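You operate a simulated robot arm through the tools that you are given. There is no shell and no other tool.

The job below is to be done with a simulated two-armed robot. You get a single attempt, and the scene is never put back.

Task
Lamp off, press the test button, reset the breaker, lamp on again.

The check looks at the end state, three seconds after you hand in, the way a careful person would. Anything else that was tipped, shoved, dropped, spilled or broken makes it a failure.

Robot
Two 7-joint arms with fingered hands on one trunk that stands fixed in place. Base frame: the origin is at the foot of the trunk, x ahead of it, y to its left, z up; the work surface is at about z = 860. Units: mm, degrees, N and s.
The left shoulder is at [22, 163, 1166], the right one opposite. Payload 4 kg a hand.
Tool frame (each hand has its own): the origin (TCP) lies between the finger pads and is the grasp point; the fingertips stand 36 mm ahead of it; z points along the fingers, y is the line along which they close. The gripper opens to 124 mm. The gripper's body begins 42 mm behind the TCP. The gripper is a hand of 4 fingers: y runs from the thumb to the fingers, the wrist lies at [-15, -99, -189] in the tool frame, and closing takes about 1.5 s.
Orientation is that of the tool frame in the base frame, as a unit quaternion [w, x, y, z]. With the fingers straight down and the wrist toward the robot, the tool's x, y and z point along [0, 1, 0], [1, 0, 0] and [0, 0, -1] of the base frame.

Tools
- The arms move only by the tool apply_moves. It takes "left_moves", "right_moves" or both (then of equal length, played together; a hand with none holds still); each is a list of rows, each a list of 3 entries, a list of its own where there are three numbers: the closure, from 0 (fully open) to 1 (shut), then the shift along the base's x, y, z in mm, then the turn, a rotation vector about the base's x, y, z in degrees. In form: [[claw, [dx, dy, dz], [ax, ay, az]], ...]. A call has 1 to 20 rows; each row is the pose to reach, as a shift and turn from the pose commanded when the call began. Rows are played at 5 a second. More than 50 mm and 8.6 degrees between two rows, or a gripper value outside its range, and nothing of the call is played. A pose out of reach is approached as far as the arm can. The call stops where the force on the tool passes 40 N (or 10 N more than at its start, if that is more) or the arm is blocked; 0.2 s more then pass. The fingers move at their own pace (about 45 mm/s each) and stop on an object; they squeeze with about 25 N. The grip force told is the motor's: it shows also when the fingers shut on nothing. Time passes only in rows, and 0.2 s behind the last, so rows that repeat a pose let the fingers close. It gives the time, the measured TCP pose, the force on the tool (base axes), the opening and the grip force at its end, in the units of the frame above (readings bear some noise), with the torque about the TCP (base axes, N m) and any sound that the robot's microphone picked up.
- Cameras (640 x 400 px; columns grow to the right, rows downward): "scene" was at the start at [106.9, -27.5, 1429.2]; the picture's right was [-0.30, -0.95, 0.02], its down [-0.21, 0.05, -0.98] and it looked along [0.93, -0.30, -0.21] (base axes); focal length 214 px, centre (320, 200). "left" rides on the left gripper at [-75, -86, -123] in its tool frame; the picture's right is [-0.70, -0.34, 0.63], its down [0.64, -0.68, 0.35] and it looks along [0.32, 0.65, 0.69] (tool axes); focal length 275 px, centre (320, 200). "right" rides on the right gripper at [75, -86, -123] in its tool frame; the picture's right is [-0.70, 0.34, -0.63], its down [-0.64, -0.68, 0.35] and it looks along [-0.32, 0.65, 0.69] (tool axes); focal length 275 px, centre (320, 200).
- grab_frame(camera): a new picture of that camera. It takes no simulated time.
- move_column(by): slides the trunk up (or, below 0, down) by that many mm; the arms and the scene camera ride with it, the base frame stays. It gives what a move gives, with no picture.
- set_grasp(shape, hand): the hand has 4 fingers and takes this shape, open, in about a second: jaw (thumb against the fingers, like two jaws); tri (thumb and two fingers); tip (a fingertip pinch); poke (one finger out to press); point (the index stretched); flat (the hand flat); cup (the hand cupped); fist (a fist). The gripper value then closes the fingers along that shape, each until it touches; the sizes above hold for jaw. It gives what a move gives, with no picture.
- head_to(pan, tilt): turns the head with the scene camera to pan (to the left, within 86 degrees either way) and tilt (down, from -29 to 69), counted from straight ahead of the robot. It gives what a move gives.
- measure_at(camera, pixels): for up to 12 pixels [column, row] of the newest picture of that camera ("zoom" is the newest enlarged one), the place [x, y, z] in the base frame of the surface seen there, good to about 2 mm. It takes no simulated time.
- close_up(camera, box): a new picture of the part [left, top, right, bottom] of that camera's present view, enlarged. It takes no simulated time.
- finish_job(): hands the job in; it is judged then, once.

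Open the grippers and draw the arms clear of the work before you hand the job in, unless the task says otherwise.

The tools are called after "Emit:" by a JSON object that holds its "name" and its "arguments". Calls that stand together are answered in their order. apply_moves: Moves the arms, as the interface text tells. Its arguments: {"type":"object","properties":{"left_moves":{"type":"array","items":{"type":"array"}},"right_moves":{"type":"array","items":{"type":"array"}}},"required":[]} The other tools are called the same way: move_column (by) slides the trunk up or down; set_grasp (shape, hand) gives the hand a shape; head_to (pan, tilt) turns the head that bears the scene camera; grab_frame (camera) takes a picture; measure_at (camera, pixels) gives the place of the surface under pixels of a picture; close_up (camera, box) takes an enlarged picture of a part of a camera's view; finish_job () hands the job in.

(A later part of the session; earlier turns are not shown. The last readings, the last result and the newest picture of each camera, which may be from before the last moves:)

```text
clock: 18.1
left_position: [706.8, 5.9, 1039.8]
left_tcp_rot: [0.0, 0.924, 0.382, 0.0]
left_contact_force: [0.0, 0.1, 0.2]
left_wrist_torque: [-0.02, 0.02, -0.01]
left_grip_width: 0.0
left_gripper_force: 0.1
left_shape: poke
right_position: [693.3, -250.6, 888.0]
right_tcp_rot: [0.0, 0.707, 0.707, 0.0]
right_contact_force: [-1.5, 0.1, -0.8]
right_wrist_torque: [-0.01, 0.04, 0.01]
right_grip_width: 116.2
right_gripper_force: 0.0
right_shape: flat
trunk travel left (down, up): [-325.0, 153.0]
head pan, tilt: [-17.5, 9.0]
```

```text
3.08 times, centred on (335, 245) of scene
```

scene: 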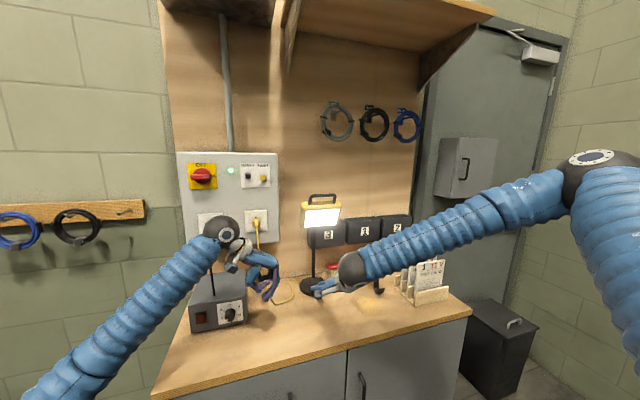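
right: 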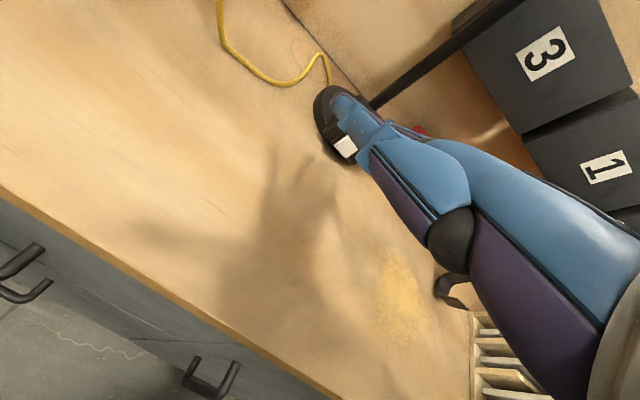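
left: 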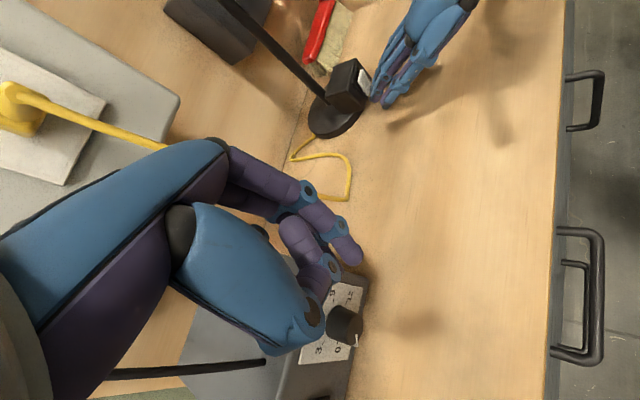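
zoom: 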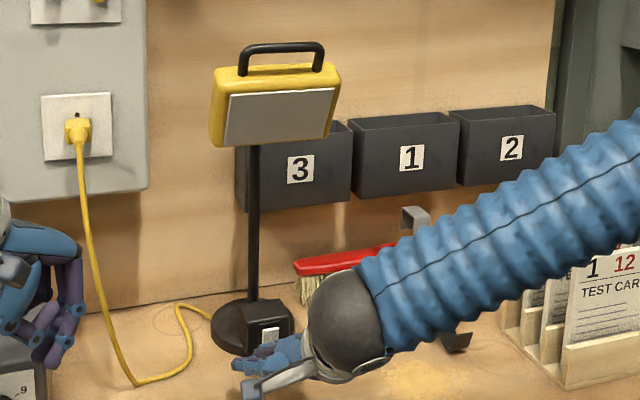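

The lamp went dark at only about 1.5 N. I draw the right hand straight back and then check that it stays off.

Emit:
{"name": "apply_moves", "arguments": {"right_moves": [[0, [-10, 0, 0], [0, 0, 0]], [0, [-30, 0, 0], [0, 0, 0]], [0, [-60, 0, 15], [0, 0, 0]], [0, [-80, 0, 45], [0, 0, 0]]]}}

Emit:
{"name": "close_up", "arguments": {"camera": "left", "box": [320, 30, 420, 130]}}

Emit:
{"name": "grab_frame", "arguments": {"camera": "scene"}}

```text
clock: 19.1
left_position: [707.6, 7.7, 1042.8]
left_tcp_rot: [0.0, 0.924, 0.383, 0.0]
left_contact_force: [0.3, 0.3, 0.4]
left_wrist_torque: [0.01, 0.01, -0.02]
left_grip_width: 0.0
left_gripper_force: 0.0
left_shape: poke
right_position: [613.9, -250.3, 932.9]
right_tcp_rot: [0.0, 0.707, 0.707, 0.0]
right_contact_force: [-0.9, 0.1, 1.3]
right_wrist_torque: [0.01, -0.01, 0.02]
right_grip_width: 116.3
right_gripper_force: 0.0
right_shape: flat
trunk travel left (down, up): [-325.0, 153.0]
head pan, tilt: [-17.5, 9.0]
```

```text
4.00 times, centred on (370, 80) of left
```

zoom: 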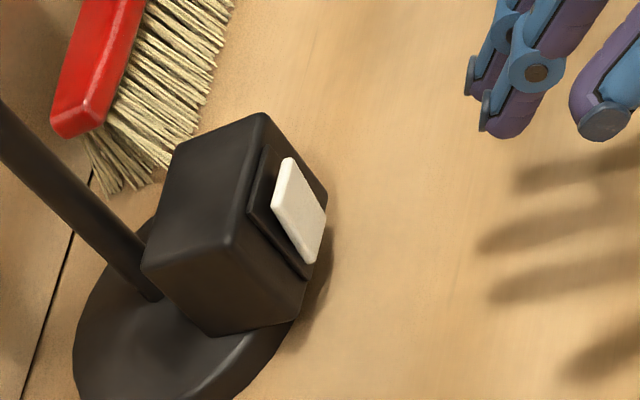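

```text
taken
```

scene: 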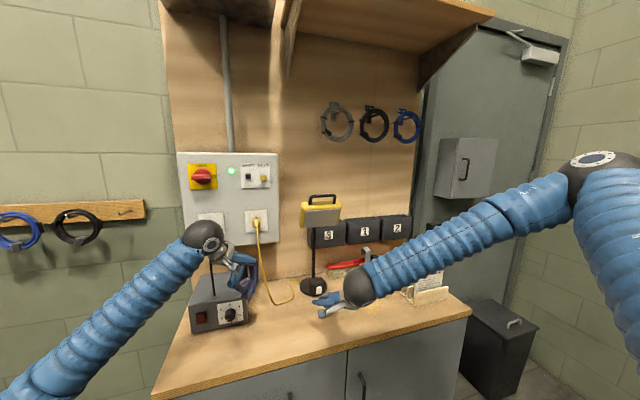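

The lamp stays off with the rocker latched (its top now stands out). Next I back the left hand off to about (640,70,1150), turning it straight again, before changing its shape.

Emit:
{"name": "apply_moves", "arguments": {"left_moves": [[0, [-12, 10, 20], [0, 0, 7.5]], [0, [-24, 20, 40], [0, 0, 15]], [0, [-36, 30, 60], [0, 0, 22.5]], [0, [-48, 42, 80], [0, 0, 30]], [0, [-58, 53, 95], [0, 0, 37.5]], [0, [-68, 63, 108], [0, 0, 45]], [0, [-68, 63, 108], [0, 0, 45]]]}}

```text
clock: 20.7
left_position: [640.5, 69.2, 1147.8]
left_tcp_rot: [-0.001, 0.707, 0.707, 0.0]
left_contact_force: [0.3, 0.8, -1.1]
left_wrist_torque: [-0.03, 0.01, -0.03]
left_grip_width: 0.0
left_gripper_force: 0.0
left_shape: poke
right_position: [613.5, -250.1, 930.8]
right_tcp_rot: [-0.001, 0.707, 0.707, 0.0]
right_contact_force: [-0.3, 0.6, -0.3]
right_wrist_torque: [-0.01, 0.03, 0.03]
right_grip_width: 116.3
right_gripper_force: 0.0
right_shape: flat
trunk travel left (down, up): [-325.0, 153.0]
head pan, tilt: [-17.5, 9.0]
```

The left hand is in free space at (640,69,1148), over 200 mm from the panel, so I set it to flat.

Emit:
{"name": "set_grasp", "arguments": {"hand": "left", "shape": "flat"}}

```text
clock: 21.6
left_position: [640.5, 69.1, 1149.8]
left_tcp_rot: [0.0, 0.706, 0.708, -0.001]
left_contact_force: [0.5, 0.4, 0.4]
left_wrist_torque: [-0.02, 0.0, 0.03]
left_grip_width: 116.5
left_gripper_force: 0.1
left_shape: flat
right_position: [613.3, -248.9, 932.0]
right_tcp_rot: [0.0, 0.707, 0.707, 0.0]
right_contact_force: [0.0, 0.4, -0.1]
right_wrist_torque: [0.0, -0.01, -0.03]
right_grip_width: 116.4
right_gripper_force: 0.2
right_shape: flat
trunk travel left (down, up): [-325.0, 153.0]
head pan, tilt: [-17.5, 9.0]
```

Left is flat now; I raise it and pitch the fingers level, to bring the middle fingertip to about (815,-63,1346), 70 mm in front of the TEST button.

Emit:
{"name": "apply_moves", "arguments": {"left_moves": [[0, [0, -23, 18], [0, -7.5, 0]], [0, [10, -46, 36], [0, -15, 0]], [0, [25, -70, 54], [0, -22.5, 0]], [0, [40, -93, 72], [0, -30, 0]], [0, [60, -117, 90], [0, -37.5, 0]], [0, [80, -140, 105], [0, -45, 0]], [0, [80, -140, 105], [0, -45, 0]]]}}

Emit:
{"name": "grab_frame", "arguments": {"camera": "scene"}}

Emit:
{"name": "close_up", "arguments": {"camera": "scene", "box": [200, 140, 320, 260]}}

Emit:
{"name": "grab_frame", "arguments": {"camera": "left"}}

```text
clock: 23.2
left_position: [721.5, -68.9, 1255.1]
left_tcp_rot: [0.272, 0.653, 0.653, 0.271]
left_contact_force: [0.1, 0.4, 0.0]
left_wrist_torque: [-0.04, -0.03, 0.0]
left_grip_width: 116.3
left_gripper_force: 0.0
left_shape: flat
right_position: [612.2, -248.5, 933.5]
right_tcp_rot: [0.0, 0.707, 0.708, 0.0]
right_contact_force: [-0.3, 0.1, 0.1]
right_wrist_torque: [-0.03, 0.01, -0.02]
right_grip_width: 116.3
right_gripper_force: 0.0
right_shape: flat
trunk travel left (down, up): [-325.0, 153.0]
head pan, tilt: [-17.5, 9.0]
```

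```text
taken
```

scene: 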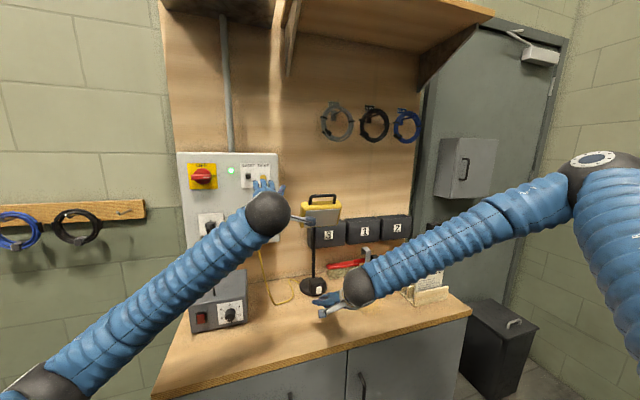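

```text
3.33 times, centred on (260, 200) of scene
```

zoom: 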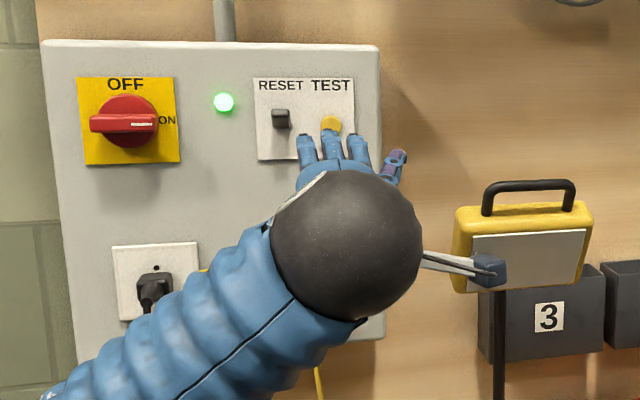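

```text
taken
```

left: 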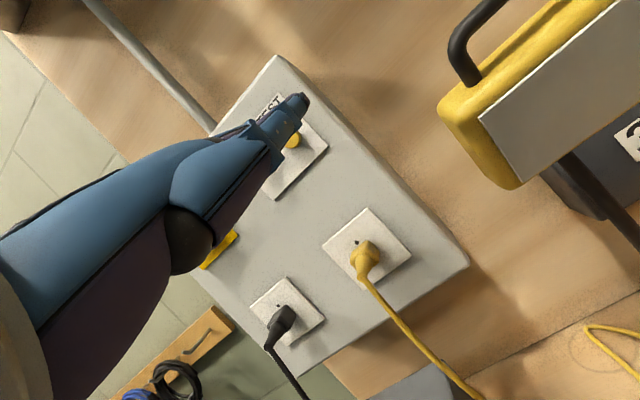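

The fingers are visible just below the TEST button; I enlarge to measure the middle tip against the button.

Emit:
{"name": "close_up", "arguments": {"camera": "scene", "box": [237, 160, 297, 210]}}

```text
8.00 times, centred on (267, 185) of scene
```

zoom: 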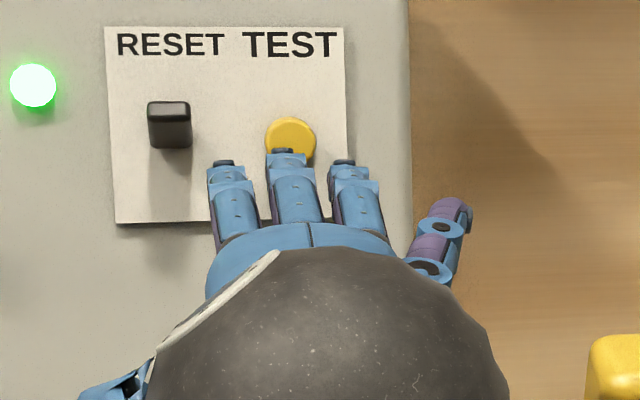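

Emit:
{"name": "measure_at", "arguments": {"camera": "zoom", "pixels": [[282, 151], [288, 156], [224, 163], [342, 163], [290, 125], [270, 135], [312, 135], [170, 107], [170, 130], [170, 143], [290, 175]]}}

```text
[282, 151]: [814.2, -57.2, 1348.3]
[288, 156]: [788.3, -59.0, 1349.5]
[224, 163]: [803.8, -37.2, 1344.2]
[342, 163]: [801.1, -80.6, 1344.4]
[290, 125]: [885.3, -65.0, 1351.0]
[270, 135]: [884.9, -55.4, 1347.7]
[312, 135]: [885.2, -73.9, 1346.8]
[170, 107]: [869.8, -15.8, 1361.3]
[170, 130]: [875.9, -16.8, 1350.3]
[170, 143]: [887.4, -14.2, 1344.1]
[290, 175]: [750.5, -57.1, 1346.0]
```

The middle tip is at (815,-59), its top z≈1349, and the button centre at (885,-64.5,1343). I shift 5 mm right and advance to about 8 mm short of the button.

Emit:
{"name": "apply_moves", "arguments": {"left_moves": [[0, [15, -5, 1], [0, 0, 0]], [0, [35, -5, 1], [0, 0, 0]], [0, [52, -5, 1], [0, 0, 0]], [0, [61, -5, 1], [0, 0, 0]], [0, [61, -5, 1], [0, 0, 0]]]}}

Emit:
{"name": "close_up", "arguments": {"camera": "scene", "box": [232, 155, 302, 210]}}

```text
clock: 24.4
left_position: [782.6, -75.4, 1254.4]
left_tcp_rot: [0.271, 0.654, 0.653, 0.27]
left_contact_force: [-1.3, 0.3, 0.4]
left_wrist_torque: [0.01, 0.01, 0.0]
left_grip_width: 116.3
left_gripper_force: 0.1
left_shape: flat
right_position: [613.0, -249.9, 932.8]
right_tcp_rot: [0.0, 0.708, 0.706, 0.0]
right_contact_force: [-0.1, -0.6, -0.3]
right_wrist_torque: [-0.03, -0.01, -0.02]
right_grip_width: 116.4
right_gripper_force: 0.1
right_shape: flat
trunk travel left (down, up): [-325.0, 153.0]
head pan, tilt: [-17.5, 9.0]
```

```text
7.27 times, centred on (267, 182) of scene
```

zoom: 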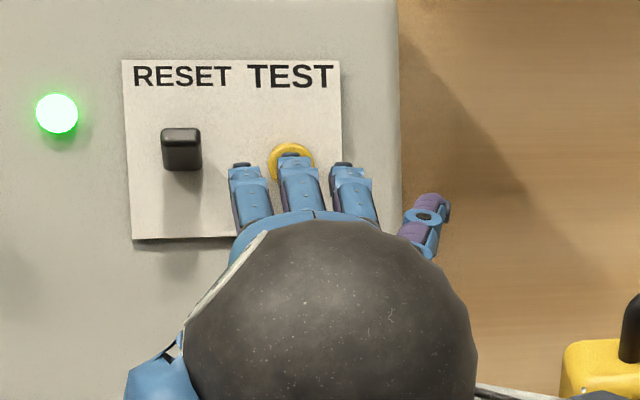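

The middle tip is centred in front of the button at (293,158). I press ahead in 1–2 mm steps.

Emit:
{"name": "apply_moves", "arguments": {"left_moves": [[0, [4, 0, 0], [0, 0, 0]], [0, [7, 0, 0], [0, 0, 0]], [0, [9, 0, 0], [0, 0, 0]], [0, [11, 0, 0], [0, 0, 0]]]}}

Emit:
{"name": "close_up", "arguments": {"camera": "scene", "box": [232, 155, 302, 210]}}

```text
clock: 25.4
left_position: [790.7, -75.4, 1256.5]
left_tcp_rot: [0.272, 0.654, 0.652, 0.27]
left_contact_force: [-14.1, -0.1, -2.4]
left_wrist_torque: [-0.03, -1.08, 0.17]
left_grip_width: 116.2
left_gripper_force: 0.0
left_shape: flat
right_position: [612.0, -249.5, 932.8]
right_tcp_rot: [0.001, 0.707, 0.707, 0.0]
right_contact_force: [-0.7, 0.2, -0.1]
right_wrist_torque: [-0.02, 0.01, -0.01]
right_grip_width: 116.3
right_gripper_force: 0.1
right_shape: flat
trunk travel left (down, up): [-325.0, 153.0]
head pan, tilt: [-17.5, 9.0]
heard: click
```

```text
7.27 times, centred on (267, 182) of scene
```

zoom: 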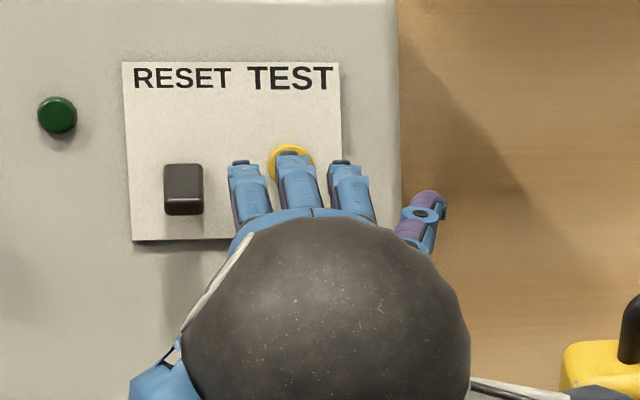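

A click was heard, the green light is out and the RESET lever has dropped. I draw the left hand straight back 60 mm.

Emit:
{"name": "apply_moves", "arguments": {"left_moves": [[0, [-8, 0, 0], [0, 0, 0]], [0, [-28, 0, 0], [0, 0, 0]], [0, [-50, 0, 0], [0, 0, 0]], [0, [-72, 0, 0], [0, 0, 0]], [0, [-72, 0, 0], [0, 0, 0]]]}}

Emit:
{"name": "close_up", "arguments": {"camera": "scene", "box": [232, 155, 302, 210]}}

```text
clock: 26.6
left_position: [721.3, -73.7, 1254.4]
left_tcp_rot: [0.271, 0.652, 0.654, 0.271]
left_contact_force: [0.1, 1.5, -0.9]
left_wrist_torque: [0.02, 0.01, -0.01]
left_grip_width: 116.4
left_gripper_force: 0.1
left_shape: flat
right_position: [613.9, -249.1, 932.7]
right_tcp_rot: [0.001, 0.707, 0.707, -0.001]
right_contact_force: [0.0, 0.1, 0.3]
right_wrist_torque: [-0.02, 0.01, -0.01]
right_grip_width: 116.1
right_gripper_force: 0.1
right_shape: flat
trunk travel left (down, up): [-325.0, 153.0]
head pan, tilt: [-17.5, 9.0]
```

```text
7.27 times, centred on (267, 182) of scene
```

zoom: 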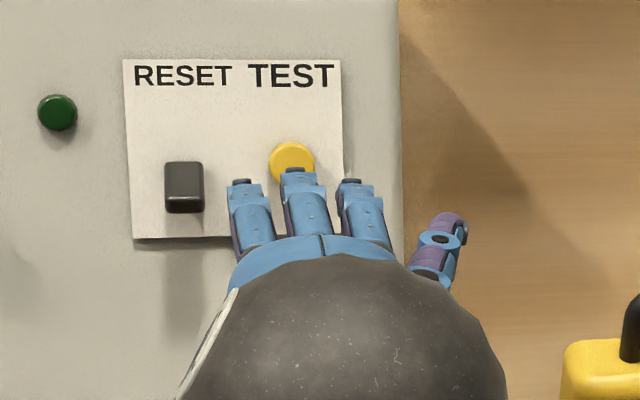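

Emit:
{"name": "measure_at", "arguments": {"camera": "zoom", "pixels": [[184, 166], [184, 180], [184, 195], [184, 208], [168, 190], [201, 190], [184, 150], [150, 200], [293, 170], [302, 190], [240, 182], [184, 225]]}}

```text
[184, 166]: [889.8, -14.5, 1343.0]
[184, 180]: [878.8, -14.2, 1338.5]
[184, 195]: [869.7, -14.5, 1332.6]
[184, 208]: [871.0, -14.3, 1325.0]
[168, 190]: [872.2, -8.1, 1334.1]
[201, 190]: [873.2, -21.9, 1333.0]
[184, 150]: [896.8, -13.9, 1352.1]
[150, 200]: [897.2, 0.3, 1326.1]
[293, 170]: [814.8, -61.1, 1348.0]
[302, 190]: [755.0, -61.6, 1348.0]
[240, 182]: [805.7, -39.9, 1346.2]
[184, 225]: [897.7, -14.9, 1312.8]
```

The lever now hangs down: tip at (870,-14.5,1322–1333), root at z≈1343. I move the middle finger (now tip (815,-61), top z 1348) below it: to tip (840,-14.5) with top z≈1310.

Emit:
{"name": "apply_moves", "arguments": {"left_moves": [[0, [0, 15, -13], [0, 0, 0]], [0, [0, 31, -26], [0, 0, 0]], [0, [10, 47, -38], [0, 0, 0]], [0, [25, 47, -38], [0, 0, 0]], [0, [25, 47, -38], [0, 0, 0]]]}}

Emit:
{"name": "close_up", "arguments": {"camera": "scene", "box": [222, 155, 292, 210]}}

```text
clock: 27.8
left_position: [747.4, -27.2, 1218.1]
left_tcp_rot: [0.271, 0.653, 0.653, 0.271]
left_contact_force: [-0.5, 0.7, -0.2]
left_wrist_torque: [-0.02, 0.03, 0.0]
left_grip_width: 116.2
left_gripper_force: 0.1
left_shape: flat
right_position: [612.4, -248.5, 930.9]
right_tcp_rot: [0.001, 0.707, 0.707, 0.0]
right_contact_force: [0.2, 0.8, -0.4]
right_wrist_torque: [-0.03, -0.01, 0.03]
right_grip_width: 115.9
right_gripper_force: 0.0
right_shape: flat
trunk travel left (down, up): [-325.0, 153.0]
head pan, tilt: [-17.5, 9.0]
```

```text
7.27 times, centred on (257, 182) of scene
```

zoom: 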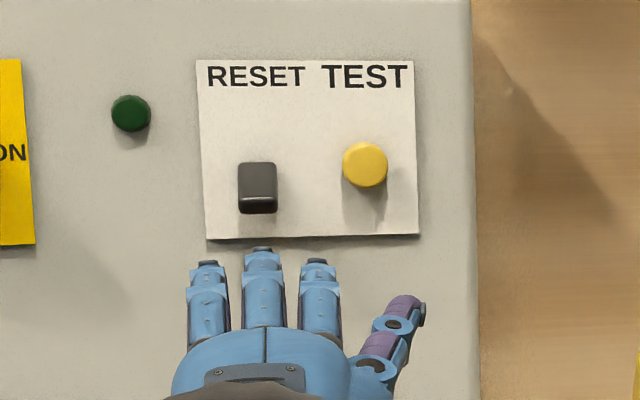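

Emit:
{"name": "measure_at", "arguments": {"camera": "zoom", "pixels": [[262, 250], [262, 265], [250, 265], [275, 265], [262, 300], [257, 205], [257, 212]]}}

```text
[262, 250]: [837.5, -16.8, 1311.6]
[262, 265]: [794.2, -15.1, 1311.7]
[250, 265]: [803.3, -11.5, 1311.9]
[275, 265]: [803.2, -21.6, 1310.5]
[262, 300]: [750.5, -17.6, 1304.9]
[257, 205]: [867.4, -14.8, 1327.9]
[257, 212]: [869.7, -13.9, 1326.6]
```

The fingertip is at (839,-16.5), top z 1312, 13 mm below the lever's lower edge. I slide it 44 mm ahead beneath the lever and 2 mm left.

Emit:
{"name": "apply_moves", "arguments": {"left_moves": [[0, [15, 2, 0], [0, 0, 0]], [0, [30, 2, 0], [0, 0, 0]], [0, [40, 2, 0], [0, 0, 0]], [0, [44, 2, 0], [0, 0, 0]], [0, [44, 2, 0], [0, 0, 0]]]}}

Emit:
{"name": "close_up", "arguments": {"camera": "scene", "box": [222, 155, 292, 210]}}

```text
clock: 29.0
left_position: [790.0, -26.4, 1216.8]
left_tcp_rot: [0.271, 0.653, 0.653, 0.27]
left_contact_force: [0.0, -0.2, 0.0]
left_wrist_torque: [0.05, 0.03, 0.01]
left_grip_width: 116.2
left_gripper_force: 0.1
left_shape: flat
right_position: [613.4, -250.2, 932.0]
right_tcp_rot: [0.001, 0.707, 0.707, 0.0]
right_contact_force: [0.0, 0.6, 1.0]
right_wrist_torque: [-0.02, 0.0, -0.01]
right_grip_width: 116.5
right_gripper_force: 0.0
right_shape: flat
trunk travel left (down, up): [-325.0, 153.0]
head pan, tilt: [-17.5, 9.0]
```

```text
7.27 times, centred on (257, 182) of scene
```

zoom: 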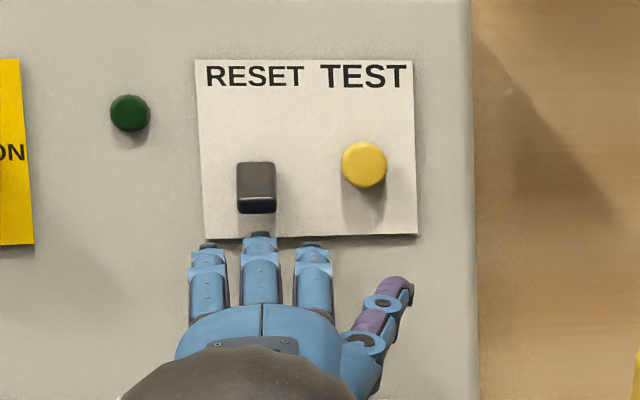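

The finger sits under the lever with no contact. I raise it in 3–4 mm steps, 24 mm first.

Emit:
{"name": "apply_moves", "arguments": {"left_moves": [[0, [0, 0, 6], [0, 0, 0]], [0, [0, 0, 11], [0, 0, 0]], [0, [0, 0, 15], [0, 0, 0]], [0, [0, 0, 18], [0, 0, 0]], [0, [0, 0, 21], [0, 0, 0]], [0, [0, 0, 24], [0, 0, 0]]]}}

Emit:
{"name": "close_up", "arguments": {"camera": "scene", "box": [222, 155, 292, 210]}}

```text
clock: 30.4
left_position: [790.1, -26.3, 1242.2]
left_tcp_rot: [0.272, 0.654, 0.653, 0.269]
left_contact_force: [-0.3, 0.7, -0.1]
left_wrist_torque: [-0.01, 0.0, -0.02]
left_grip_width: 116.3
left_gripper_force: 0.0
left_shape: flat
right_position: [613.6, -249.2, 932.9]
right_tcp_rot: [0.0, 0.707, 0.707, 0.0]
right_contact_force: [0.0, 0.1, -0.1]
right_wrist_torque: [0.0, -0.01, -0.05]
right_grip_width: 116.4
right_gripper_force: 0.0
right_shape: flat
trunk travel left (down, up): [-325.0, 153.0]
head pan, tilt: [-17.5, 9.0]
```

```text
7.27 times, centred on (257, 182) of scene
```

zoom: 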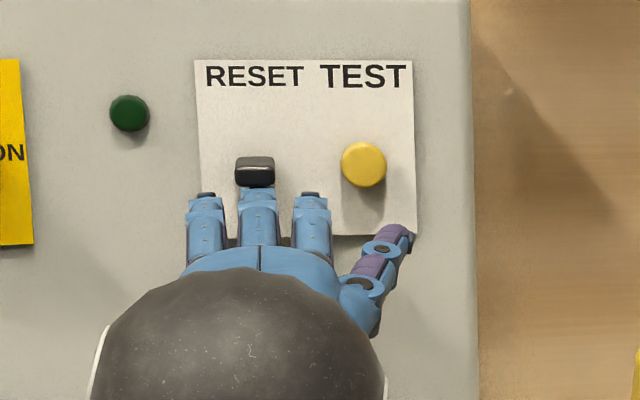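

The lever is being lifted, about level now with almost no force; the light is still out. I go on up in 2 mm steps.

Emit:
{"name": "apply_moves", "arguments": {"left_moves": [[0, [0, 0, 3], [0, 0, 0]], [0, [0, 0, 6], [0, 0, 0]], [0, [0, 0, 8], [0, 0, 0]], [0, [0, 0, 10], [0, 0, 0]]]}}

Emit:
{"name": "close_up", "arguments": {"camera": "scene", "box": [222, 155, 292, 210]}}

```text
clock: 31.4
left_position: [789.9, -26.2, 1251.7]
left_tcp_rot: [0.272, 0.654, 0.653, 0.27]
left_contact_force: [-0.2, -0.4, -1.1]
left_wrist_torque: [0.0, 0.01, 0.02]
left_grip_width: 116.5
left_gripper_force: 0.1
left_shape: flat
right_position: [613.3, -250.0, 930.8]
right_tcp_rot: [0.001, 0.708, 0.707, 0.001]
right_contact_force: [0.2, 0.0, -0.7]
right_wrist_torque: [-0.02, -0.02, -0.01]
right_grip_width: 116.4
right_gripper_force: 0.0
right_shape: flat
trunk travel left (down, up): [-325.0, 153.0]
head pan, tilt: [-17.5, 9.0]
```

```text
7.27 times, centred on (257, 182) of scene
```

zoom: 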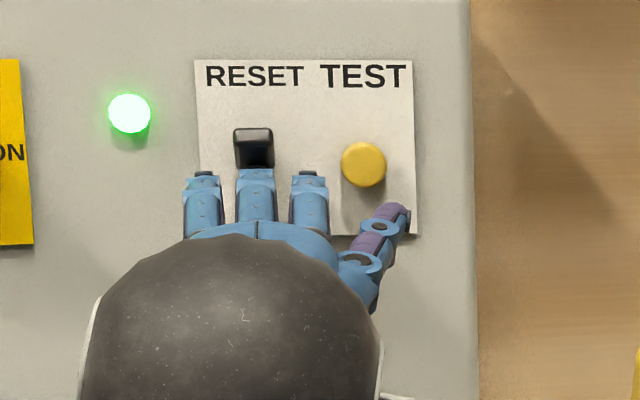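

The green light is back and the lever is up. I drop the finger 6 mm to clear it and withdraw straight back.

Emit:
{"name": "apply_moves", "arguments": {"left_moves": [[0, [0, 0, -6], [0, 0, 0]], [0, [-15, 0, -8], [0, 0, 0]], [0, [-45, 0, -8], [0, 0, 0]], [0, [-80, 0, -8], [0, 0, 0]], [0, [-110, 0, -8], [0, 0, 0]]]}}

Emit:
{"name": "grab_frame", "arguments": {"camera": "scene"}}

Emit:
{"name": "close_up", "arguments": {"camera": "scene", "box": [222, 155, 292, 210]}}

```text
clock: 32.6
left_position: [681.6, -10.8, 1258.3]
left_tcp_rot: [0.271, 0.643, 0.656, 0.287]
left_contact_force: [-0.2, 0.4, -0.5]
left_wrist_torque: [0.0, 0.01, -0.02]
left_grip_width: 116.2
left_gripper_force: 0.1
left_shape: flat
right_position: [612.9, -249.7, 932.7]
right_tcp_rot: [0.0, 0.707, 0.707, 0.0]
right_contact_force: [0.1, -0.3, 0.0]
right_wrist_torque: [0.02, 0.05, 0.02]
right_grip_width: 115.9
right_gripper_force: 0.1
right_shape: flat
trunk travel left (down, up): [-325.0, 153.0]
head pan, tilt: [-17.5, 9.0]
```

```text
taken
```

scene: 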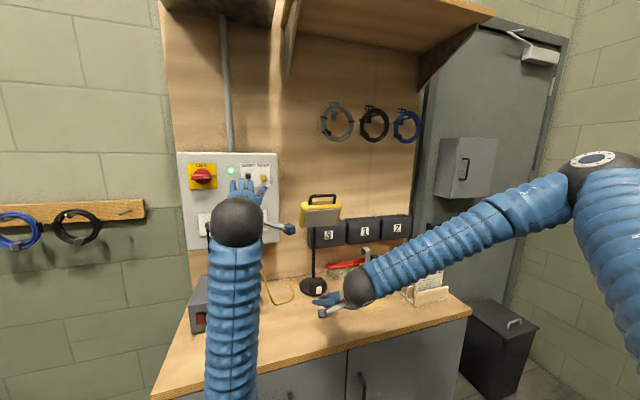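

```text
7.27 times, centred on (257, 182) of scene
```

zoom: 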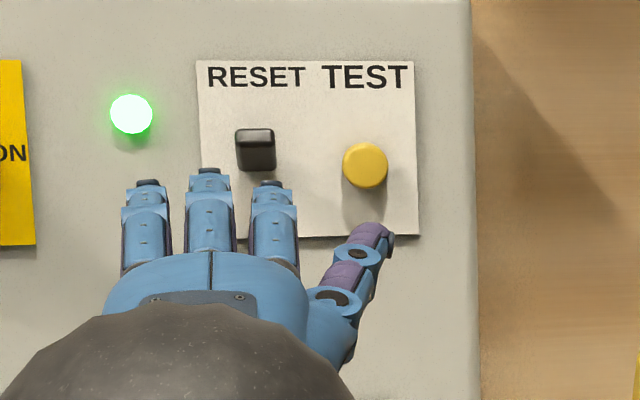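

The breaker holds (green light on, lever up). Now lamp on: the rocker's top half stands out at z≈913; from the earlier press I know the finger touches at about x command 690. I bring the right finger to 20 mm in front, 25 mm higher than before.

Emit:
{"name": "apply_moves", "arguments": {"right_moves": [[0, [20, 0, -8], [0, 0, 0]], [0, [40, 0, -16], [0, 0, 0]], [0, [57, 0, -20], [0, 0, 0]], [0, [57, 0, -20], [0, 0, 0]]]}}

Emit:
{"name": "close_up", "arguments": {"camera": "scene", "box": [295, 255, 355, 315]}}

```text
clock: 33.6
left_position: [682.2, -11.9, 1255.6]
left_tcp_rot: [0.269, 0.644, 0.655, 0.288]
left_contact_force: [-0.7, -0.7, 0.1]
left_wrist_torque: [0.01, -0.04, 0.02]
left_grip_width: 116.1
left_gripper_force: 0.1
left_shape: flat
right_position: [667.7, -250.2, 914.5]
right_tcp_rot: [0.0, 0.707, 0.707, 0.0]
right_contact_force: [0.9, 0.1, -1.4]
right_wrist_torque: [0.01, 0.01, -0.03]
right_grip_width: 116.1
right_gripper_force: 0.0
right_shape: flat
trunk travel left (down, up): [-325.0, 153.0]
head pan, tilt: [-17.5, 9.0]
```

```text
6.67 times, centred on (325, 285) of scene
```

zoom: 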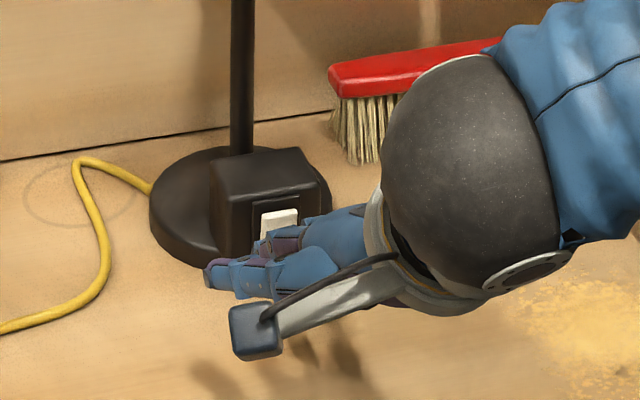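

The rocker's upper edge shows at (280,215), with the finger coming toward it. I measure it, then advance.

Emit:
{"name": "measure_at", "arguments": {"camera": "zoom", "pixels": [[280, 214], [280, 222], [268, 225], [290, 218], [265, 250], [280, 180]]}}

Emit:
{"name": "apply_moves", "arguments": {"right_moves": [[0, [10, 0, 0], [0, 0, 0]], [0, [16, 0, 0], [0, 0, 0]], [0, [18, 0, 0], [0, 0, 0]]]}}

Emit:
{"name": "close_up", "arguments": {"camera": "scene", "box": [280, 190, 380, 310]}}

```text
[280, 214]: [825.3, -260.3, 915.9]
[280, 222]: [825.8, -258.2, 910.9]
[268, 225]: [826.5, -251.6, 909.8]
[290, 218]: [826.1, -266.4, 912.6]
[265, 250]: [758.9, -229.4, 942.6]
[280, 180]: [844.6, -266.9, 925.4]
```

```text
clock: 34.4
left_position: [682.2, -13.2, 1252.3]
left_tcp_rot: [0.268, 0.646, 0.655, 0.287]
left_contact_force: [-0.1, 0.0, -0.1]
left_wrist_torque: [0.04, -0.03, -0.01]
left_grip_width: 116.1
left_gripper_force: 0.0
left_shape: flat
right_position: [687.4, -250.7, 913.0]
right_tcp_rot: [0.0, 0.707, 0.708, 0.0]
right_contact_force: [-1.3, -0.9, 0.3]
right_wrist_torque: [0.02, -0.01, -0.01]
right_grip_width: 116.3
right_gripper_force: 0.1
right_shape: flat
trunk travel left (down, up): [-325.0, 153.0]
head pan, tilt: [-17.5, 9.0]
```

```text
3.33 times, centred on (330, 250) of scene
```

zoom: 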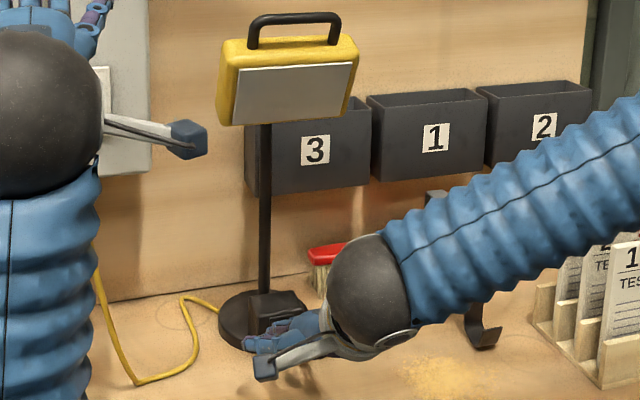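

The finger is about at the rocker and the lamp is still off. I push on in 1 mm steps.

Emit:
{"name": "apply_moves", "arguments": {"right_moves": [[0, [2, 0, 0], [0, 0, 0]], [0, [3, 0, 0], [0, 0, 0]], [0, [4, 0, 0], [0, 0, 0]], [0, [5, 0, 0], [0, 0, 0]]]}}

Emit:
{"name": "close_up", "arguments": {"camera": "scene", "box": [280, 190, 380, 310]}}

```text
clock: 35.4
left_position: [682.8, -13.6, 1248.8]
left_tcp_rot: [0.265, 0.646, 0.655, 0.288]
left_contact_force: [0.6, -0.1, -0.3]
left_wrist_torque: [0.01, -0.03, 0.0]
left_grip_width: 116.2
left_gripper_force: 0.1
left_shape: flat
right_position: [693.7, -251.3, 913.8]
right_tcp_rot: [0.0, 0.708, 0.707, 0.0]
right_contact_force: [-6.0, -0.4, -0.2]
right_wrist_torque: [0.03, 0.04, 0.0]
right_grip_width: 116.3
right_gripper_force: 0.1
right_shape: flat
trunk travel left (down, up): [-325.0, 153.0]
head pan, tilt: [-17.5, 9.0]
```

```text
3.33 times, centred on (330, 250) of scene
```

zoom: 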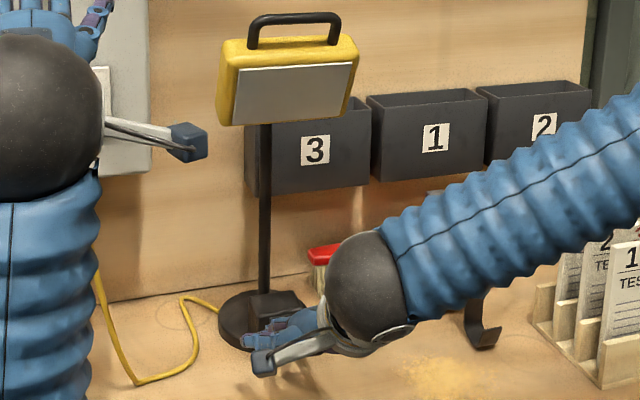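

About 6 N with the lamp still off; I add 1 mm and look again.

Emit:
{"name": "apply_moves", "arguments": {"right_moves": [[0, [1, 0, 0], [0, 0, 0]]]}}

Emit:
{"name": "close_up", "arguments": {"camera": "scene", "box": [280, 190, 380, 310]}}

Emit:
{"name": "close_up", "arguments": {"camera": "right", "box": [280, 40, 480, 200]}}

```text
clock: 35.8
left_position: [682.9, -13.2, 1249.4]
left_tcp_rot: [0.264, 0.647, 0.655, 0.286]
left_contact_force: [-0.1, -0.5, 0.4]
left_wrist_torque: [0.01, -0.04, 0.01]
left_grip_width: 116.1
left_gripper_force: 0.0
left_shape: flat
right_position: [694.2, -251.0, 913.2]
right_tcp_rot: [0.0, 0.707, 0.707, 0.0]
right_contact_force: [-7.0, 0.4, 1.4]
right_wrist_torque: [-0.01, 0.08, -0.08]
right_grip_width: 116.2
right_gripper_force: 0.1
right_shape: flat
trunk travel left (down, up): [-325.0, 153.0]
head pan, tilt: [-17.5, 9.0]
```

```text
3.33 times, centred on (330, 250) of scene
```

zoom: 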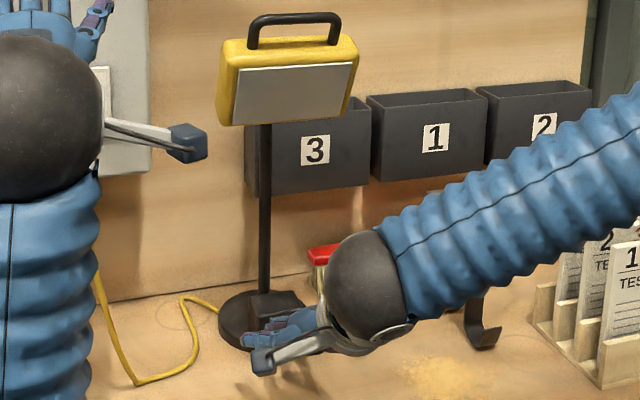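

```text
2.50 times, centred on (380, 120) of right
```

zoom: 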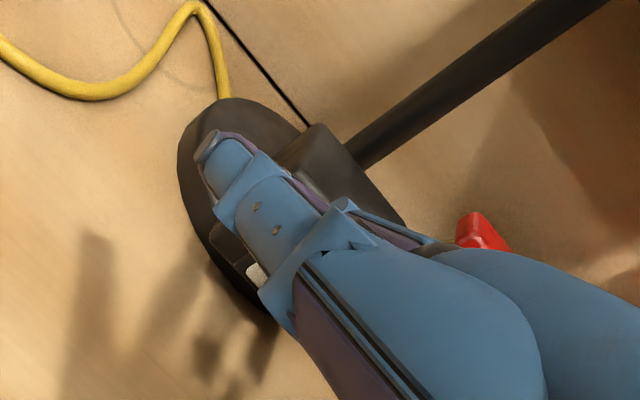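

7 N and still off, with the lamp unmoved in the picture (base edge still at x≈218). I continue by another 1–2 mm.

Emit:
{"name": "apply_moves", "arguments": {"right_moves": [[0, [0.5, 0, 0], [0, 0, 0]], [0, [1, 0, 0], [0, 0, 0]], [0, [1.5, 0, 0], [0, 0, 0]]]}}

Emit:
{"name": "close_up", "arguments": {"camera": "scene", "box": [280, 190, 380, 310]}}

```text
clock: 36.6
left_position: [682.5, -12.8, 1246.9]
left_tcp_rot: [0.264, 0.647, 0.656, 0.286]
left_contact_force: [0.8, -0.3, 0.8]
left_wrist_torque: [0.02, 0.0, 0.03]
left_grip_width: 116.1
left_gripper_force: 0.0
left_shape: flat
right_position: [696.2, -250.7, 913.6]
right_tcp_rot: [-0.001, 0.707, 0.707, 0.0]
right_contact_force: [-6.9, 0.2, 0.3]
right_wrist_torque: [-0.01, 0.09, -0.02]
right_grip_width: 116.1
right_gripper_force: 0.1
right_shape: flat
trunk travel left (down, up): [-325.0, 153.0]
head pan, tilt: [-17.5, 9.0]
```

```text
3.33 times, centred on (330, 250) of scene
```

zoom: 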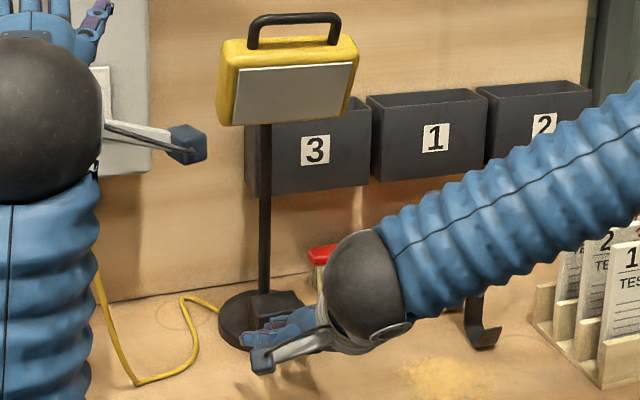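

The force stays near 7 N while I advance, which could mean the finger is flexing or the lamp sliding. I back off 30 mm and check the lamp's place and the rocker.

Emit:
{"name": "apply_moves", "arguments": {"right_moves": [[0, [-10, 0, 0], [0, 0, 0]], [0, [-30, 0, 0], [0, 0, 0]], [0, [-60, 0, 10], [0, 0, 0]], [0, [-82, 0, 30], [0, 0, 0]]]}}

Emit:
{"name": "grab_frame", "arguments": {"camera": "scene"}}

Emit:
{"name": "close_up", "arguments": {"camera": "scene", "box": [293, 267, 343, 307]}}

```text
clock: 37.6
left_position: [683.0, -12.4, 1246.0]
left_tcp_rot: [0.264, 0.647, 0.656, 0.287]
left_contact_force: [1.1, 0.7, 0.7]
left_wrist_torque: [0.02, -0.01, -0.04]
left_grip_width: 116.3
left_gripper_force: 0.0
left_shape: flat
right_position: [612.7, -250.1, 945.0]
right_tcp_rot: [0.0, 0.707, 0.707, 0.0]
right_contact_force: [-0.7, -0.9, 1.2]
right_wrist_torque: [0.01, 0.01, -0.02]
right_grip_width: 115.9
right_gripper_force: 0.0
right_shape: flat
trunk travel left (down, up): [-325.0, 153.0]
head pan, tilt: [-17.5, 9.0]
```

```text
taken
```

scene: 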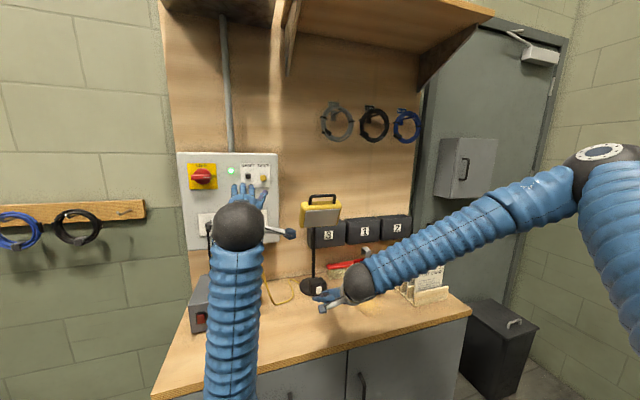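

```text
10.00 times, centred on (318, 287) of scene
```

zoom: 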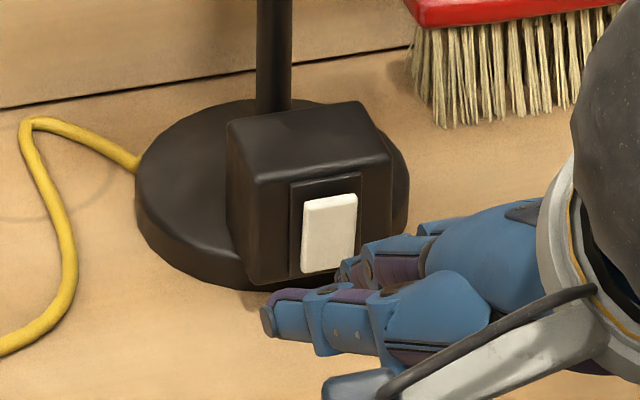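

The rocker is still in its off position with the top out at (330,197). I measure it and the lamp again.

Emit:
{"name": "measure_at", "arguments": {"camera": "zoom", "pixels": [[330, 197], [330, 205], [330, 215], [330, 230], [330, 250], [320, 265], [300, 140], [270, 250], [180, 190]]}}

Emit:
{"name": "measure_at", "arguments": {"camera": "scene", "pixels": [[305, 206], [336, 206], [320, 215], [312, 250]]}}

```text
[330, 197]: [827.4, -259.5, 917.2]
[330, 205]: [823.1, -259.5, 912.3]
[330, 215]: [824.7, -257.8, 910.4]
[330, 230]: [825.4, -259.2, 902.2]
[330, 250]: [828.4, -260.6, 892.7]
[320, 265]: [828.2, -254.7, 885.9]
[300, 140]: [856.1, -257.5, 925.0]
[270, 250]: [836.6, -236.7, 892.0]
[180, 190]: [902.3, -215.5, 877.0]
```

```text
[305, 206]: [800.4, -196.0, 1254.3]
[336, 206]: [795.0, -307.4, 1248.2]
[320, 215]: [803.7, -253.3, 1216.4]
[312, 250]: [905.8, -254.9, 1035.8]
```

The lamp has not moved and the rocker is still off; the slanted finger likely just flexed at 7 N. I level the finger more (25° below horizontal) so the push runs along it, and aim a bit higher at z≈916, stopping 25 mm short.

Emit:
{"name": "apply_moves", "arguments": {"right_moves": [[0, [10, 0, -20], [0, -6.7, 0]], [0, [25, 0, -42], [0, -13.4, 0]], [0, [40, 0, -62], [0, -20, 0]], [0, [60, 0, -72], [0, -20, 0]], [0, [60, 0, -72], [0, -20, 0]]]}}

Emit:
{"name": "close_up", "arguments": {"camera": "scene", "box": [293, 262, 353, 312]}}

```text
clock: 38.8
left_position: [683.1, -12.7, 1245.7]
left_tcp_rot: [0.262, 0.647, 0.656, 0.286]
left_contact_force: [-0.7, 0.0, 0.1]
left_wrist_torque: [0.01, 0.02, 0.03]
left_grip_width: 116.2
left_gripper_force: 0.1
left_shape: flat
right_position: [671.3, -251.1, 871.9]
right_tcp_rot: [0.124, 0.697, 0.695, 0.123]
right_contact_force: [0.5, -0.7, 0.4]
right_wrist_torque: [-0.02, 0.01, 0.01]
right_grip_width: 116.2
right_gripper_force: 0.1
right_shape: flat
trunk travel left (down, up): [-325.0, 153.0]
head pan, tilt: [-17.5, 9.0]
```

```text
8.00 times, centred on (323, 287) of scene
```

zoom: 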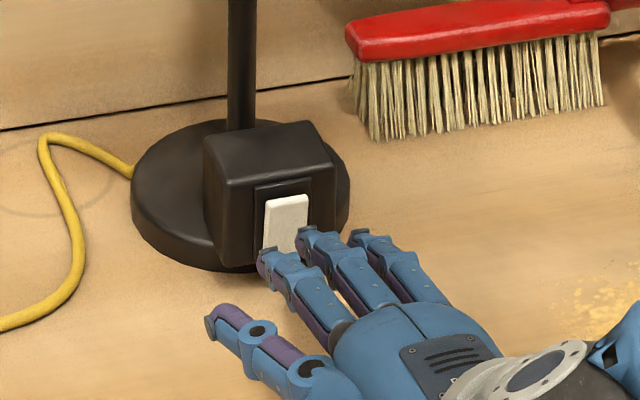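

Now the scene camera sees the fingers clearly; I measure the middle tip (306,231) and the rocker.

Emit:
{"name": "measure_at", "arguments": {"camera": "zoom", "pixels": [[303, 230], [306, 228], [313, 229], [310, 240], [335, 250], [262, 252], [358, 234], [286, 200], [275, 205], [300, 203], [286, 212], [270, 240]]}}

```text
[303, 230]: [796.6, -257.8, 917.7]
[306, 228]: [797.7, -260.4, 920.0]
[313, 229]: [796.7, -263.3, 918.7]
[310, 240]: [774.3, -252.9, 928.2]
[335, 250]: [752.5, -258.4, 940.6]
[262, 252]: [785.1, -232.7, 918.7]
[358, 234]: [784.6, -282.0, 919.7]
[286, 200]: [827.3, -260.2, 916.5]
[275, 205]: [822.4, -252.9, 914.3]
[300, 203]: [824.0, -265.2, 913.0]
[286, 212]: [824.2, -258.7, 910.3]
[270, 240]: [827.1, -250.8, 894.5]
```

The tip end is at (798,-260), z≈914–919, right in front of the rocker's top half at x≈824. I advance 25 mm, then look at the force.

Emit:
{"name": "apply_moves", "arguments": {"right_moves": [[0, [12, 0, 0], [0, 0, 0]], [0, [20, 0, 0], [0, 0, 0]], [0, [24, 0, 0], [0, 0, 0]], [0, [26, 0, 0], [0, 0, 0]], [0, [28, 0, 0], [0, 0, 0]]]}}

Emit:
{"name": "close_up", "arguments": {"camera": "scene", "box": [280, 190, 380, 310]}}

```text
clock: 40.0
left_position: [681.4, -11.6, 1247.1]
left_tcp_rot: [0.262, 0.646, 0.656, 0.288]
left_contact_force: [-0.1, -0.2, -0.7]
left_wrist_torque: [-0.04, -0.02, -0.01]
left_grip_width: 116.2
left_gripper_force: 0.0
left_shape: flat
right_position: [696.3, -248.3, 872.2]
right_tcp_rot: [0.122, 0.695, 0.698, 0.124]
right_contact_force: [-33.1, -1.4, 10.3]
right_wrist_torque: [-0.03, -2.65, -0.46]
right_grip_width: 116.2
right_gripper_force: 0.0
right_shape: flat
trunk travel left (down, up): [-325.0, 153.0]
head pan, tilt: [-17.5, 9.0]
stopped in row 5 (right hand): the force on the tool passed its limit at 42 N (the readings are from after the stop); the commanded pose is now the measured one
```

```text
3.33 times, centred on (330, 250) of scene
```

zoom: 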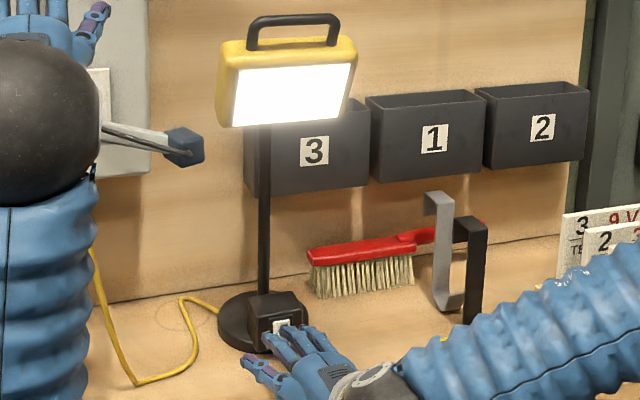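

The lamp is lit again, though the push reached 42 N. I draw the right hand straight back now.

Emit:
{"name": "apply_moves", "arguments": {"right_moves": [[0, [-10, 0, 0], [0, 0, 0]], [0, [-35, 0, 0], [0, 0, 0]], [0, [-60, 0, 15], [0, 0, 0]], [0, [-85, -5, 50], [0, 0, 0]]]}}

Emit:
{"name": "grab_frame", "arguments": {"camera": "scene"}}

Emit:
{"name": "close_up", "arguments": {"camera": "scene", "box": [293, 267, 343, 307]}}

```text
clock: 41.0
left_position: [681.9, -10.3, 1245.2]
left_tcp_rot: [0.262, 0.646, 0.657, 0.289]
left_contact_force: [-0.2, 0.1, -0.2]
left_wrist_torque: [0.01, 0.0, 0.02]
left_grip_width: 116.3
left_gripper_force: 0.0
left_shape: flat
right_position: [614.7, -254.6, 923.6]
right_tcp_rot: [0.122, 0.696, 0.697, 0.123]
right_contact_force: [-0.3, 0.4, 0.5]
right_wrist_torque: [0.02, -0.02, 0.0]
right_grip_width: 116.2
right_gripper_force: 0.0
right_shape: flat
trunk travel left (down, up): [-325.0, 153.0]
head pan, tilt: [-17.5, 9.0]
```

```text
taken
```

scene: 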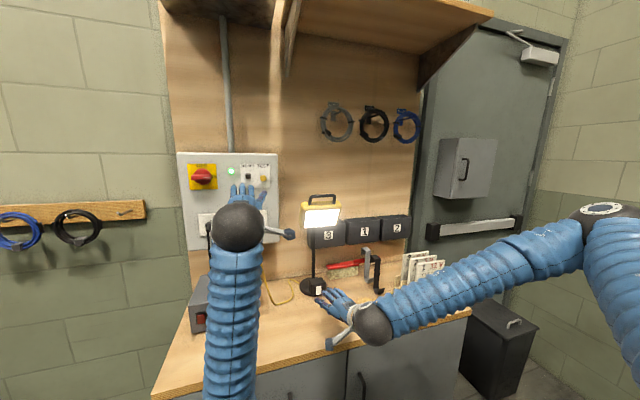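

```text
10.00 times, centred on (318, 287) of scene
```

zoom: 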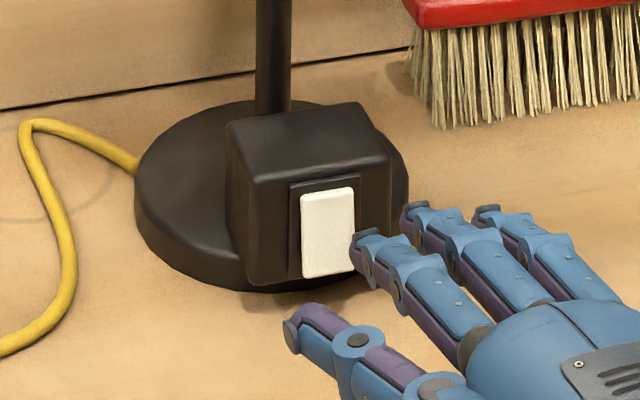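

The lamp is lit and the base is where it was. I now draw both arms clear: right up and to the right, left up and to the left, away from the panel.

Emit:
{"name": "apply_moves", "arguments": {"right_moves": [[0, [0, -15, 40], [0, 0, 0]], [0, [0, -35, 80], [0, 0, 0]], [0, [0, -60, 120], [0, 0, 0]], [0, [0, -85, 160], [0, 0, 0]], [0, [5, -110, 200], [0, 0, 0]], [0, [10, -135, 240], [0, 0, 0]], [0, [15, -160, 280], [0, 0, 0]], [0, [20, -180, 320], [0, 0, 0]]], "left_moves": [[0, [-5, 25, 10], [0, 0, 0]], [0, [-10, 55, 35], [0, 5, 0]], [0, [-10, 85, 65], [0, 10, 0]], [0, [-10, 115, 95], [0, 15, 0]], [0, [-10, 145, 125], [0, 20, 0]], [0, [-10, 175, 155], [0, 26, 0]], [0, [-10, 205, 180], [0, 32, 0]], [0, [-10, 225, 200], [0, 38, 0]]]}}

Emit:
{"name": "grab_frame", "arguments": {"camera": "scene"}}

```text
clock: 42.8
left_position: [776.8, 252.4, 1444.7]
left_tcp_rot: [0.034, 0.705, 0.706, 0.062]
left_contact_force: [-0.2, 0.1, -1.1]
left_wrist_torque: [-0.01, 0.01, 0.03]
left_grip_width: 116.1
left_gripper_force: 0.0
left_shape: flat
left hand out of reach, approached as far as the arm can: row 5, 6, 7, 8
right_position: [634.2, -432.9, 1242.4]
right_tcp_rot: [0.123, 0.696, 0.697, 0.122]
right_contact_force: [-0.4, -0.2, -0.1]
right_wrist_torque: [0.0, 0.01, 0.03]
right_grip_width: 116.3
right_gripper_force: 0.0
right_shape: flat
trunk travel left (down, up): [-325.0, 153.0]
head pan, tilt: [-17.5, 9.0]
```

```text
taken
```

scene: 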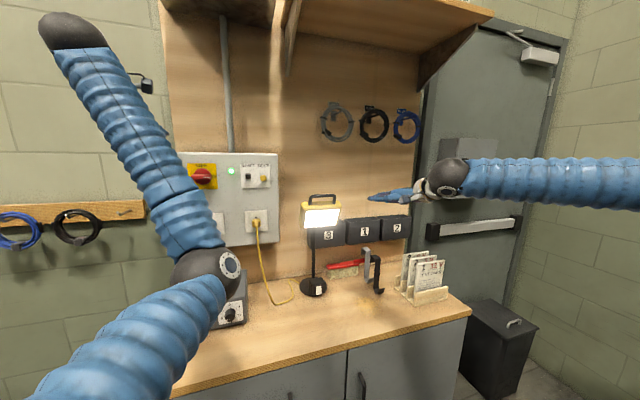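

Both arms are clear of the lamp, but the left elbow swung low and the left hand ended at (777,252,1445). I measure the elbow and hand against nearby things.

Emit:
{"name": "measure_at", "arguments": {"camera": "scene", "pixels": [[195, 265], [235, 285], [150, 110], [75, 30], [147, 86], [235, 310], [180, 160], [200, 175], [170, 200], [320, 217], [390, 196]]}}

Emit:
{"name": "grab_frame", "arguments": {"camera": "left"}}

```text
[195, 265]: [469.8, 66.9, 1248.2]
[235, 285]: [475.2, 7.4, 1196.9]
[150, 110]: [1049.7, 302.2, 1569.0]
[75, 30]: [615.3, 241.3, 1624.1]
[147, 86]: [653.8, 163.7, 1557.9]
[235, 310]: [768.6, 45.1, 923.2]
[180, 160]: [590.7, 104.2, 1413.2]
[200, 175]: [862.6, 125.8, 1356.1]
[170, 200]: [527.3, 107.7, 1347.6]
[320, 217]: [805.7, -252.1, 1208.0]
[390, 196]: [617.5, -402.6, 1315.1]
```

```text
taken
```

left: 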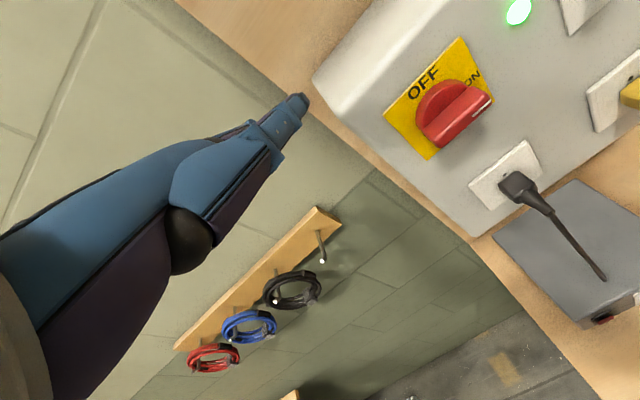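

The left elbow hangs free at about (470,40,1220) and the fingers are left of the panel box, touching nothing. I hold for a second to see whether the left arm settles.

Emit:
{"name": "apply_moves", "arguments": {"left_moves": [[0, [0, 0, 15], [0, 0, 0]], [0, [0, 0, 30], [0, 0, 0]], [0, [0, 0, 45], [0, 0, 0]], [0, [0, 0, 60], [0, 0, 0]], [0, [0, 0, 60], [0, 0, 0]]]}}

Emit:
{"name": "grab_frame", "arguments": {"camera": "left"}}

Emit:
{"name": "grab_frame", "arguments": {"camera": "scene"}}

```text
clock: 44.0
left_position: [776.5, 250.1, 1504.3]
left_tcp_rot: [0.034, 0.705, 0.706, 0.06]
left_contact_force: [1.3, 0.3, 0.6]
left_wrist_torque: [-0.01, 0.02, 0.0]
left_grip_width: 116.2
left_gripper_force: 0.0
left_shape: flat
right_position: [636.4, -433.9, 1238.3]
right_tcp_rot: [0.122, 0.696, 0.697, 0.122]
right_contact_force: [0.3, -0.5, -0.5]
right_wrist_torque: [0.0, 0.0, 0.03]
right_grip_width: 116.2
right_gripper_force: 0.2
right_shape: flat
trunk travel left (down, up): [-325.0, 153.0]
head pan, tilt: [-17.5, 9.0]
```

```text
taken
```

left: 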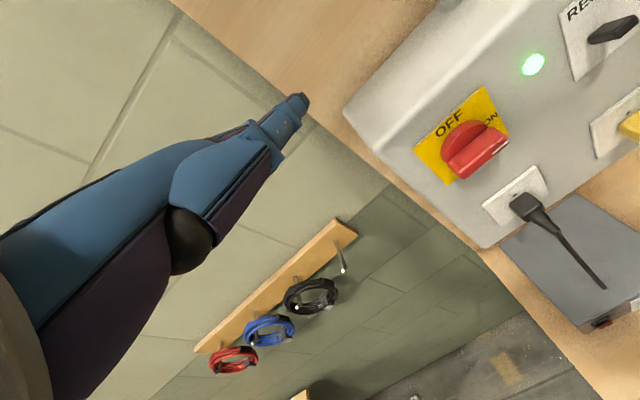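

```text
taken
```

scene: 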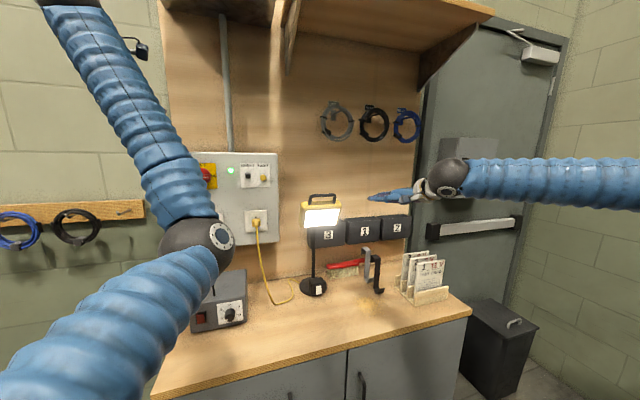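

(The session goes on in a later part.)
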